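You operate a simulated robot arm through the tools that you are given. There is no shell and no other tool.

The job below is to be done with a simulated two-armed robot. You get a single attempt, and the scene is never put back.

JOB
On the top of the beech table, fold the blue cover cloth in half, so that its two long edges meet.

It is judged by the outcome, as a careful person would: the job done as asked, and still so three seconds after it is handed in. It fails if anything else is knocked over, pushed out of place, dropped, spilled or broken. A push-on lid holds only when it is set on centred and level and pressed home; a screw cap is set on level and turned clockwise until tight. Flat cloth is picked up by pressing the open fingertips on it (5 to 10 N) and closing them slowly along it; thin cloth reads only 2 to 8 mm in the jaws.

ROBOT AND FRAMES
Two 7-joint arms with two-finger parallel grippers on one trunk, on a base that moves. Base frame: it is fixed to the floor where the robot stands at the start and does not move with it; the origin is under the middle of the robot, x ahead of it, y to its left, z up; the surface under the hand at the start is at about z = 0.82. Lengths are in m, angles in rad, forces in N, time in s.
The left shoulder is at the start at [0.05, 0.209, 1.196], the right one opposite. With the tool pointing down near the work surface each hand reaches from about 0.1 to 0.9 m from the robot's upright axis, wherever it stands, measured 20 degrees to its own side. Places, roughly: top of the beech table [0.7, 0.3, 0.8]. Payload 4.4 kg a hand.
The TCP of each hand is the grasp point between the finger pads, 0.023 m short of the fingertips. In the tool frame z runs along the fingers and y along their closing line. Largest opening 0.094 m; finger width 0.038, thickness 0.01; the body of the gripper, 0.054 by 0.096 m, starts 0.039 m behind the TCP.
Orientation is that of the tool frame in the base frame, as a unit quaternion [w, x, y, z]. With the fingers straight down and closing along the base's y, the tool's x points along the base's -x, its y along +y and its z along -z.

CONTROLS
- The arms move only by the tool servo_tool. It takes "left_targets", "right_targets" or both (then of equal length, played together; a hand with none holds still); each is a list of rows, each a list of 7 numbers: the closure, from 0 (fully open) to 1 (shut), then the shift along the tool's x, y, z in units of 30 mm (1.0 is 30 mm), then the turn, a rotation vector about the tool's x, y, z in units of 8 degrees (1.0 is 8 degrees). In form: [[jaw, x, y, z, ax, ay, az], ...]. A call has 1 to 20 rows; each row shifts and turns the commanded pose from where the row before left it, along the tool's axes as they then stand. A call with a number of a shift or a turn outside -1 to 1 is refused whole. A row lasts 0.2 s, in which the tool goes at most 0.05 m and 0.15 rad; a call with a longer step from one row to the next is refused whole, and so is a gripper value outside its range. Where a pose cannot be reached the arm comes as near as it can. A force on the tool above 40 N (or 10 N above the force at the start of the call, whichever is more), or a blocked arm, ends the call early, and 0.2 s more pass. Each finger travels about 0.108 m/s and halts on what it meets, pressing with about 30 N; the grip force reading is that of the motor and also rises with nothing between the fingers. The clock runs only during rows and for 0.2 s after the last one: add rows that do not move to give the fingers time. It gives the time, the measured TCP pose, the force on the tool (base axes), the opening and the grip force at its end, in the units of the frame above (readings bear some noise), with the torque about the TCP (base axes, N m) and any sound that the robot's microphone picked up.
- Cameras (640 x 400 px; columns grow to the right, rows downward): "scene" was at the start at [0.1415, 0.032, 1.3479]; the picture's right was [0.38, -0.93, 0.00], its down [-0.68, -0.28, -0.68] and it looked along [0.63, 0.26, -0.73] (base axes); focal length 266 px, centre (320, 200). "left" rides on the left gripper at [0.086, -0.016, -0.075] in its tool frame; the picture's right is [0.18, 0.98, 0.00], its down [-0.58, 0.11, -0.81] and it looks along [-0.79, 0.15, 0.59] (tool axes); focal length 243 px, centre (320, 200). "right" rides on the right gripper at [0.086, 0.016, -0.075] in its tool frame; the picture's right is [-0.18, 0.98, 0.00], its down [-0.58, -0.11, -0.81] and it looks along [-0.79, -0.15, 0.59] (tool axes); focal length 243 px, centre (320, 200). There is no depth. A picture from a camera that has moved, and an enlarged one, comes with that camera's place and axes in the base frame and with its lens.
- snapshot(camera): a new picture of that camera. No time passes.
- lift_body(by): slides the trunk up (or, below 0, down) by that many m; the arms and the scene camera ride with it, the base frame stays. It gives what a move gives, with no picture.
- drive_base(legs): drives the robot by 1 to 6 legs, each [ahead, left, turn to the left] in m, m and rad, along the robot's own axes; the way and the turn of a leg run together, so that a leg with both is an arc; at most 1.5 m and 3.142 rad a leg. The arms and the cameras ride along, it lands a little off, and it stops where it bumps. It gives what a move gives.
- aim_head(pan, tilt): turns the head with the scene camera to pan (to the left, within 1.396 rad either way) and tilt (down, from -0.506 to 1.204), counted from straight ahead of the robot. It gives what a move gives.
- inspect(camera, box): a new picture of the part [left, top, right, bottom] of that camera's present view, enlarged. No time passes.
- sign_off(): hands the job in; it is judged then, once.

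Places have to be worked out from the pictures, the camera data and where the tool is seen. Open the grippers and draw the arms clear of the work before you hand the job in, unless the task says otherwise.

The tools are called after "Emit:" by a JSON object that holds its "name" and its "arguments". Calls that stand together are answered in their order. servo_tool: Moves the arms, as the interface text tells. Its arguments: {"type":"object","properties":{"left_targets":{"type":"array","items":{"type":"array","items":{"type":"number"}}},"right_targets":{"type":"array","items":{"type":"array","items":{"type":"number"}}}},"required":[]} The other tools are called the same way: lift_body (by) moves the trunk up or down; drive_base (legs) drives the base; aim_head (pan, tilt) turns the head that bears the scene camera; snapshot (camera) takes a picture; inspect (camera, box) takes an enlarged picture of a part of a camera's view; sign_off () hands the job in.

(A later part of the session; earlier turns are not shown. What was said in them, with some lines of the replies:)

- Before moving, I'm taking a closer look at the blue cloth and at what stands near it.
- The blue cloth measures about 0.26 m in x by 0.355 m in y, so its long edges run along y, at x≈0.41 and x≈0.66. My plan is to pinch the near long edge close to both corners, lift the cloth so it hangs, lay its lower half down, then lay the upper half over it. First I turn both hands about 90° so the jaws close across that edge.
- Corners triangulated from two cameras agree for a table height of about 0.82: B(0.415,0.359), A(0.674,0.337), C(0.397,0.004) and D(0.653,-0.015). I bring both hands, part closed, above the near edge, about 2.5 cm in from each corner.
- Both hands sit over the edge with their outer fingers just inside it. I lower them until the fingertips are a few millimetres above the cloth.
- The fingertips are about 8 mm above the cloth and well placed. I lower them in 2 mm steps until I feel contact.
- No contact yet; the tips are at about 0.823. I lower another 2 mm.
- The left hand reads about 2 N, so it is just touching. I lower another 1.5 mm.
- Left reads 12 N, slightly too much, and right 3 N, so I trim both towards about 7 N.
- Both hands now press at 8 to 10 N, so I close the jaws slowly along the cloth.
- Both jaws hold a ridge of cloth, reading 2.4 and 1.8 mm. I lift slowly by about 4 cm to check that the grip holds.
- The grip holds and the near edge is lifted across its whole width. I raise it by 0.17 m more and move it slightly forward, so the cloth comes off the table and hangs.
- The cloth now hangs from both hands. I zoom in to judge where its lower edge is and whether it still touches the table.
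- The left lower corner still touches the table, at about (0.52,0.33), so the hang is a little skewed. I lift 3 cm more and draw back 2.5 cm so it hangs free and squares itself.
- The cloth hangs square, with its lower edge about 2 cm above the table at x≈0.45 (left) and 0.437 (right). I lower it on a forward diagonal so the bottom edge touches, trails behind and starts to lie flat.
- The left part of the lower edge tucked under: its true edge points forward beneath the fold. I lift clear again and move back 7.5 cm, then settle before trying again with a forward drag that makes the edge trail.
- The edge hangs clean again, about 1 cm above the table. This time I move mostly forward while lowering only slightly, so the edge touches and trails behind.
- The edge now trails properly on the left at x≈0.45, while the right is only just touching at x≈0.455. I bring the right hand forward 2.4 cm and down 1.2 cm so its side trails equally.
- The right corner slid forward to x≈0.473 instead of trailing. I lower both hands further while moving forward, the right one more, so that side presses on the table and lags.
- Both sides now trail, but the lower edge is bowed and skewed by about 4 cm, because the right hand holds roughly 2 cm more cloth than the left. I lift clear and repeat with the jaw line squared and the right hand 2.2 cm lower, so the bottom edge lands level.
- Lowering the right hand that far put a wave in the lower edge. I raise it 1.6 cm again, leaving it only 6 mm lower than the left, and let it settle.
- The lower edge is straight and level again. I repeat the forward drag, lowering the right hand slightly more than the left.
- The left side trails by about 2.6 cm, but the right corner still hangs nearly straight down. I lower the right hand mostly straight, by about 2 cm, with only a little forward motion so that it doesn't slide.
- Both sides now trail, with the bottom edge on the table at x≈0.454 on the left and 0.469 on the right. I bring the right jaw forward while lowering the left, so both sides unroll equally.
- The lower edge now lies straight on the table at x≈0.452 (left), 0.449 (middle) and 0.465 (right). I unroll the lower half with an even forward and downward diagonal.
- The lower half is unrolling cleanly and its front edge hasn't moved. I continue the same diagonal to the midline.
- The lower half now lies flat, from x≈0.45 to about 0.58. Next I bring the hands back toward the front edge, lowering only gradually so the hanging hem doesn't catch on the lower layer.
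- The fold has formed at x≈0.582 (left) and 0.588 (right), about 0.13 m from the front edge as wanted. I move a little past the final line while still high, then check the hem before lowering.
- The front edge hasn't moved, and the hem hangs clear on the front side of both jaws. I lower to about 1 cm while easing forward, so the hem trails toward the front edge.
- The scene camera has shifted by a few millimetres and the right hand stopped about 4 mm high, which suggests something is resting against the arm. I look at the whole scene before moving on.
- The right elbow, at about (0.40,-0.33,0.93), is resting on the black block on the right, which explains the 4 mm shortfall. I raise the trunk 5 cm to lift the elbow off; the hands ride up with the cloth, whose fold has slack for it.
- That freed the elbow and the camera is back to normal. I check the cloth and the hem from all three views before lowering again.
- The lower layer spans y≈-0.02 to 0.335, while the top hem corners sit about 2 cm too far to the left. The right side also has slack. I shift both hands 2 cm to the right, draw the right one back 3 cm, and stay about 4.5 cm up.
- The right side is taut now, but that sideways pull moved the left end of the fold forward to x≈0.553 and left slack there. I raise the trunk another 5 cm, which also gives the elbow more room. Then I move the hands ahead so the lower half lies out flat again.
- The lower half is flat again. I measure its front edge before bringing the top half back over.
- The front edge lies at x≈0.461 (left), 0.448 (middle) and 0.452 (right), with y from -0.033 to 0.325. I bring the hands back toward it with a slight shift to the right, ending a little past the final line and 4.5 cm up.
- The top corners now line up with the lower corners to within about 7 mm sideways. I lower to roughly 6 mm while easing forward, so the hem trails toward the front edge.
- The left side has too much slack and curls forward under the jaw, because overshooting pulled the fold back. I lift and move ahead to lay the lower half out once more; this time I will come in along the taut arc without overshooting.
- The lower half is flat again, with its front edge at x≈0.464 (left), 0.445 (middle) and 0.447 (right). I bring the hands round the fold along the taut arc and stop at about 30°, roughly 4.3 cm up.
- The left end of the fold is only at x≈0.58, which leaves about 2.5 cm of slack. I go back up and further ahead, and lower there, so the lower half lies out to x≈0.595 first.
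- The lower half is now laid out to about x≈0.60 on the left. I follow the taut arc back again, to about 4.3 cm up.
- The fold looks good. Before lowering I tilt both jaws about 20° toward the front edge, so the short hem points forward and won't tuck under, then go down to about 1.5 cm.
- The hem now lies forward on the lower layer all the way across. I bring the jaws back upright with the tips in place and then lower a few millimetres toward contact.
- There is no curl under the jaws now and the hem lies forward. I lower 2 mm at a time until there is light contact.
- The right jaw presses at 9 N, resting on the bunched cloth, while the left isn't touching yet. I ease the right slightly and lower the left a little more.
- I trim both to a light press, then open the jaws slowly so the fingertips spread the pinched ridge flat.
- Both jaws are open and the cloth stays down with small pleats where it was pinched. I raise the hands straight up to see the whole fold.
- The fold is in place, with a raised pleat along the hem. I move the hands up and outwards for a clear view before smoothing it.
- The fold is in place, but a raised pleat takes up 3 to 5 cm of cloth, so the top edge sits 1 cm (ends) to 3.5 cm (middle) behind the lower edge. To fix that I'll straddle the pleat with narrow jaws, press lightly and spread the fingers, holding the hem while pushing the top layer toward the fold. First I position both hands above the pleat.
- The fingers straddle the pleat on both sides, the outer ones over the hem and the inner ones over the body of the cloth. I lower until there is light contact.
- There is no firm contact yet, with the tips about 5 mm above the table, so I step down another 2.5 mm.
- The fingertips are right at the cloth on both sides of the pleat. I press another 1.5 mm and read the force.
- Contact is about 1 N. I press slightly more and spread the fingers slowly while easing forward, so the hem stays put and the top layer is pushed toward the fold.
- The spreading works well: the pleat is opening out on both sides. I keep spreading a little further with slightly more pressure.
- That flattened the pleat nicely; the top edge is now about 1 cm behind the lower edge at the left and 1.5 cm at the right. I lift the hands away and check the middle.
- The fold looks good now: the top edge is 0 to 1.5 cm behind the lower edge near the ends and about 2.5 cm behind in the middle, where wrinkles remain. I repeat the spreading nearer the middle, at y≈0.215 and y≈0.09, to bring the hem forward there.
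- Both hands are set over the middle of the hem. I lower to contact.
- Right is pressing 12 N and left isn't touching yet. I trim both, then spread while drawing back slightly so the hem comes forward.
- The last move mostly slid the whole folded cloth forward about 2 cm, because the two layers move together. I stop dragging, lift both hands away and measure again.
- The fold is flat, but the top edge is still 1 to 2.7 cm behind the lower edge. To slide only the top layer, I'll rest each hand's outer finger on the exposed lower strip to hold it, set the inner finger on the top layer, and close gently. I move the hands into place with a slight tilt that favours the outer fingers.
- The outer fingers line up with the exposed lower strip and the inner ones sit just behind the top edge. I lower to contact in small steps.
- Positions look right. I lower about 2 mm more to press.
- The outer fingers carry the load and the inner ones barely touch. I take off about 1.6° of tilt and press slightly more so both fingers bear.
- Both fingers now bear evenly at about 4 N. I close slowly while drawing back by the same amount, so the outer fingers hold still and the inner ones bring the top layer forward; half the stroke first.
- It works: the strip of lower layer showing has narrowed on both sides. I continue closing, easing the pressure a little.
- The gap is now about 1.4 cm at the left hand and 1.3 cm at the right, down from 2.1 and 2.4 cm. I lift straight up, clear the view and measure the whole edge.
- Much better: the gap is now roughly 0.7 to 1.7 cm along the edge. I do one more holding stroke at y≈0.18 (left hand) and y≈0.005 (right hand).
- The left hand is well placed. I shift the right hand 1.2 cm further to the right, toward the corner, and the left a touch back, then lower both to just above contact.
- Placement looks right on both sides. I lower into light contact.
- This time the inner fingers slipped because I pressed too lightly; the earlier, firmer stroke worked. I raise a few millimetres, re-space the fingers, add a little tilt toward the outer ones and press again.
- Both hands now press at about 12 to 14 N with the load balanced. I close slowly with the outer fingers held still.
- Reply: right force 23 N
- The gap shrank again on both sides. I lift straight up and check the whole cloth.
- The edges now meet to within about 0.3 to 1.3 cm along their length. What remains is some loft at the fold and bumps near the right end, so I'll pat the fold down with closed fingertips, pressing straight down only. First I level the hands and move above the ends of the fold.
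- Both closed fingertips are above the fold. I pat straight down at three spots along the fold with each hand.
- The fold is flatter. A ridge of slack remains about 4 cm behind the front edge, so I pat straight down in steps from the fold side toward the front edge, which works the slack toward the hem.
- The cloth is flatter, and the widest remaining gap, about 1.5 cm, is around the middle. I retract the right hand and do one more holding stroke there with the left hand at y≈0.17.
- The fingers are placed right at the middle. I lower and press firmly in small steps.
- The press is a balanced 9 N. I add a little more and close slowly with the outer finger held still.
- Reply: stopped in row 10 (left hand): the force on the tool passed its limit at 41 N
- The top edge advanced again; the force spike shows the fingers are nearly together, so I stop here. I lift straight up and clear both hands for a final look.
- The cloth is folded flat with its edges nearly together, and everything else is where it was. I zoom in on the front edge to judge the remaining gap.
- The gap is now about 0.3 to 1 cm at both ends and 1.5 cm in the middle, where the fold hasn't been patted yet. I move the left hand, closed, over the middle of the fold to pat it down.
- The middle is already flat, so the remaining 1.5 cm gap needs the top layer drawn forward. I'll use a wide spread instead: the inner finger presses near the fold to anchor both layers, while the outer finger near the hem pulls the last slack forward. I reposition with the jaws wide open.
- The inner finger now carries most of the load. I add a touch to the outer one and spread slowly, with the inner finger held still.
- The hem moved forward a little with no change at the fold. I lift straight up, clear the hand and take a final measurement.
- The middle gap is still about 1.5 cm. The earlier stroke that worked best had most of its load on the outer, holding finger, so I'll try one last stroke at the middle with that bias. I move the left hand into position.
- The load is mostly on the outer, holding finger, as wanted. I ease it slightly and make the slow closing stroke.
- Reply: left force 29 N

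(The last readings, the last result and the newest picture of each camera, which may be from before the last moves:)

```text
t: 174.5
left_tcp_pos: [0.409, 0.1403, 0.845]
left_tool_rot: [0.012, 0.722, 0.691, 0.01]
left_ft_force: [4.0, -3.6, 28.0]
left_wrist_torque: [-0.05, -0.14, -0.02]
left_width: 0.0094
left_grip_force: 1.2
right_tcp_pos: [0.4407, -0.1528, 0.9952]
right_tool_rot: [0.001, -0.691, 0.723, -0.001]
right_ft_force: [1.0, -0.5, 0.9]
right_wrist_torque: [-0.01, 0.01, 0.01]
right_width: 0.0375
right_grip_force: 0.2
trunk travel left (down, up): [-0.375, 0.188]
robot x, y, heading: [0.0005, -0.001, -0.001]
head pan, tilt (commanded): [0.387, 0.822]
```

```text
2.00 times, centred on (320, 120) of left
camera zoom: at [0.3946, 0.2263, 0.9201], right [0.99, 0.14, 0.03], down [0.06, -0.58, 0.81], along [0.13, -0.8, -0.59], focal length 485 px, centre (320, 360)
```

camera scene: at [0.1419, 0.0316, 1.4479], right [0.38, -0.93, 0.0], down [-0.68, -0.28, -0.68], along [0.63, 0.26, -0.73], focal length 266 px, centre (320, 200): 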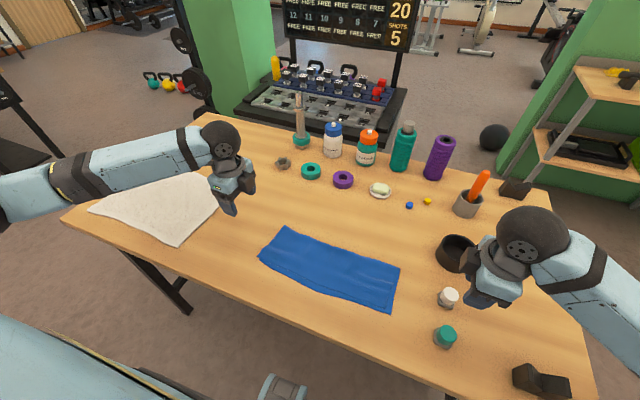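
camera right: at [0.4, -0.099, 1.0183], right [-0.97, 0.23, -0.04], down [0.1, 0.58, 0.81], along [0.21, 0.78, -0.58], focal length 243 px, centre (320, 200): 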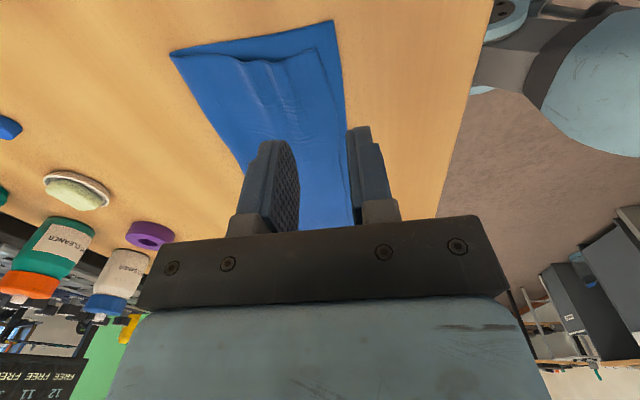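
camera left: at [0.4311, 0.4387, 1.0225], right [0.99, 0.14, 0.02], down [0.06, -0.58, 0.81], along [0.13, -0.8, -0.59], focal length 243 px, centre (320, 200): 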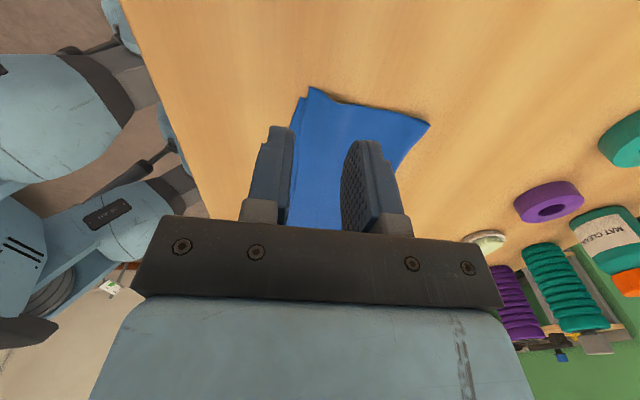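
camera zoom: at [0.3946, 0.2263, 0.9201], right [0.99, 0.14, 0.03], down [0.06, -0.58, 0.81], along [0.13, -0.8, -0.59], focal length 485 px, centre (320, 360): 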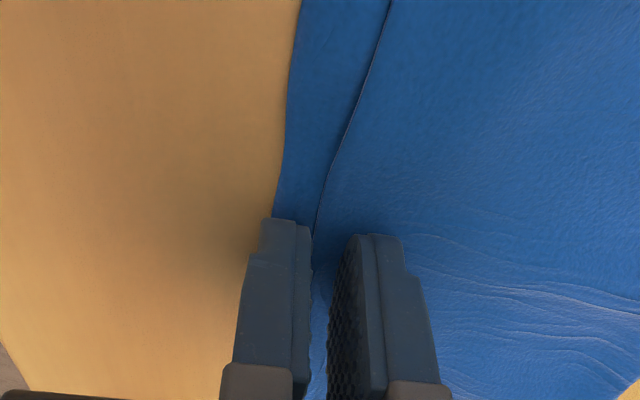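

That worked: at the middle the gap fell from about 1.65 cm to 1.0 cm while the lower edge stayed put. I lift straight up, open the grippers and clear both arms.

Emit:
{"name": "servo_tool", "arguments": {"left_targets": [[0.907, 0, 0, -0.1, 0, 0, 0], [0.907, 0, 0, -0.3, 0, 0, 0], [0.85, 0, 0, -0.7, 0, 0, 0], [0.7, 0.5, 0, -0.9, 0, 0, 0], [0.5, 0.9, 0.1, -0.9, 0, 0, 0], [0.3, 0.95, 0.2, -0.8, 0, 0, 0], [0.1, 0.95, 0.2, -0.6, 0, 0, 0], [0, 0.95, 0.2, -0.5, 0, 0, 0], [0, 0.95, 0.2, 0, 0, 0, 0], [0, 0.95, 0.2, 0, 0, 0, 0], [0, 0.95, 0.2, 0, 0, 0, 0], [0, 0.95, 0.2, 0, 0, 0, 0], [0, 0.5, 0, 0, 0, 0, 0], [0, 0, 0, 0, 0, 0, 0]], "right_targets": [[0.6, 0, 0, -0.2, 0, 0, 0], [0.5, 0, 0, -0.3, 0, 0, 0], [0.4, 0, 0, -0.3, 0, 0, 0], [0.3, 0, 0, -0.3, 0, 0, 0], [0.2, 0, 0, 0, 0, 0, 0], [0.1, 0, 0, 0, 0, 0, 0], [0, 0, 0, 0, 0, 0, 0], [0, 0, 0, 0, 0, 0, 0], [0, 0, 0, 0, 0, 0, 0], [0, 0, 0, 0, 0, 0, 0], [0, 0, 0, 0, 0, 0, 0], [0, 0, 0, 0, 0, 0, 0], [0, 0, 0, 0, 0, 0, 0], [0, 0, 0, 0, 0, 0, 0]]}}

Emit:
{"name": "snapshot", "arguments": {"camera": "scene"}}

Emit:
{"name": "inspect", "arguments": {"camera": "scene", "box": [246, 215, 406, 315]}}

Emit:
{"name": "inspect", "arguments": {"camera": "scene", "box": [252, 245, 332, 295]}}

Emit:
{"name": "inspect", "arguments": {"camera": "scene", "box": [322, 270, 402, 320]}}

```text
t: 177.5
left_tcp_pos: [0.4611, 0.3953, 0.9888]
left_tool_rot: [0.011, 0.723, 0.691, 0.009]
left_ft_force: [0.3, -0.6, -1.1]
left_wrist_torque: [0.01, 0.0, 0.0]
left_width: 0.0941
left_grip_force: 0.2
right_tcp_pos: [0.4426, -0.152, 1.0283]
right_tool_rot: [0.001, -0.692, 0.722, -0.001]
right_ft_force: [0.0, -0.5, -0.1]
right_wrist_torque: [-0.05, -0.04, -0.04]
right_width: 0.0941
right_grip_force: 0.0
trunk travel left (down, up): [-0.375, 0.188]
robot x, y, heading: [-0.0011, 0.001, -0.002]
head pan, tilt (commanded): [0.387, 0.822]
```

```text
taken
camera scene: at [0.1418, 0.0319, 1.4479], right [0.38, -0.93, 0.0], down [-0.68, -0.28, -0.68], along [0.63, 0.26, -0.73], focal length 266 px, centre (320, 200)
```

scene: 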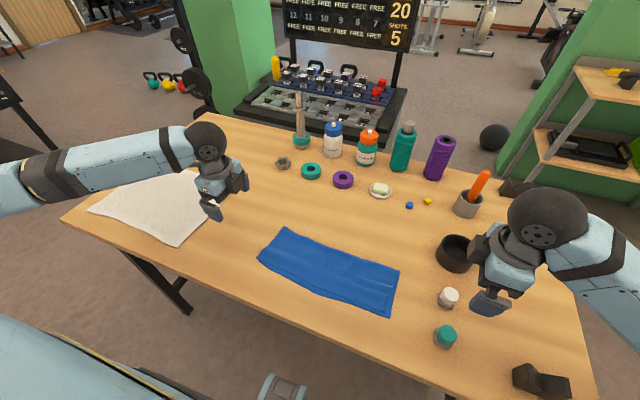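

```text
4.00 times, centred on (326, 265) of scene
camera zoom: at [0.1418, 0.0319, 1.4479], right [0.38, -0.93, 0.0], down [-0.68, -0.28, -0.68], along [0.63, 0.26, -0.73], focal length 1062 px, centre (296, -60)
```

zoom: 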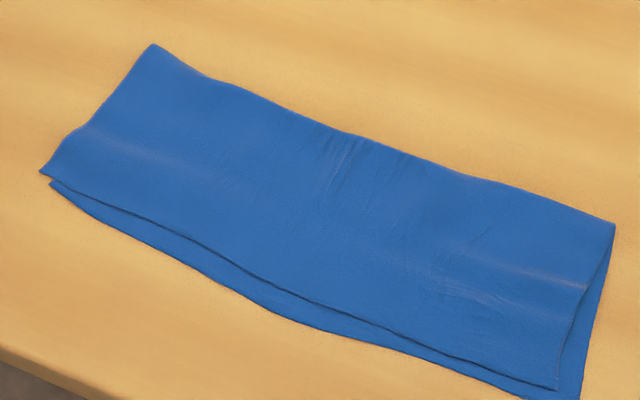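

```text
8.00 times, centred on (292, 270) of scene
camera zoom: at [0.1418, 0.0319, 1.4479], right [0.38, -0.93, 0.0], down [-0.68, -0.28, -0.68], along [0.63, 0.26, -0.73], focal length 2125 px, centre (544, -360)
```

zoom: 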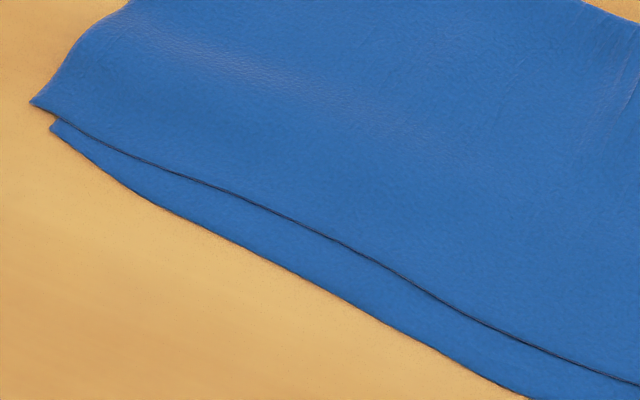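

```text
8.00 times, centred on (362, 295) of scene
camera zoom: at [0.1418, 0.0319, 1.4479], right [0.38, -0.93, 0.0], down [-0.68, -0.28, -0.68], along [0.63, 0.26, -0.73], focal length 2125 px, centre (-16, -560)
```

zoom: 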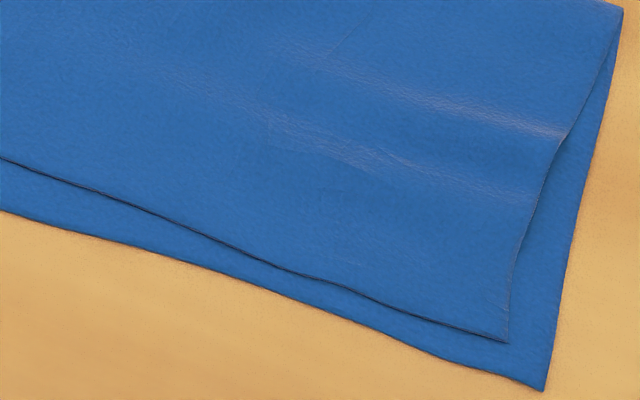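

The blue cloth is folded in half with its long edges together to within about 0.5 to 1.4 cm. It lies flat and at rest on the beech table, with everything else where it was. Both grippers are open and clear of the work, so I hand the job in.

Emit:
{"name": "sign_off", "arguments": {}}

```text
The job is handed in.
```

I folded the blue cloth in half on the beech table and handed the job in, but its long edges don't meet exactly. By my camera measurements the top edge sits behind the lower one by about 0.5–1 cm near the ends and 1.4 cm in the middle. The layers are also about 1 cm out of line sideways.

- **Cloth position:** it lies flat, a few centimetres nearer the table's front edge than where it started, and well within the table top. A few slight wrinkles remain.
- **Contact with another object:** partway through, my right elbow rested on the black block at the right of the table. I raised the trunk to clear it and compared pictures. The block appears not to have moved, to within a couple of millimetres.
- **Everything else:** nothing was knocked over, and the other objects look to be where they were. Both grippers are open and the arms are clear of the cloth.

Several attempts to close the last gap mostly slid both layers together, so I stopped there rather than risk disturbing the fold.
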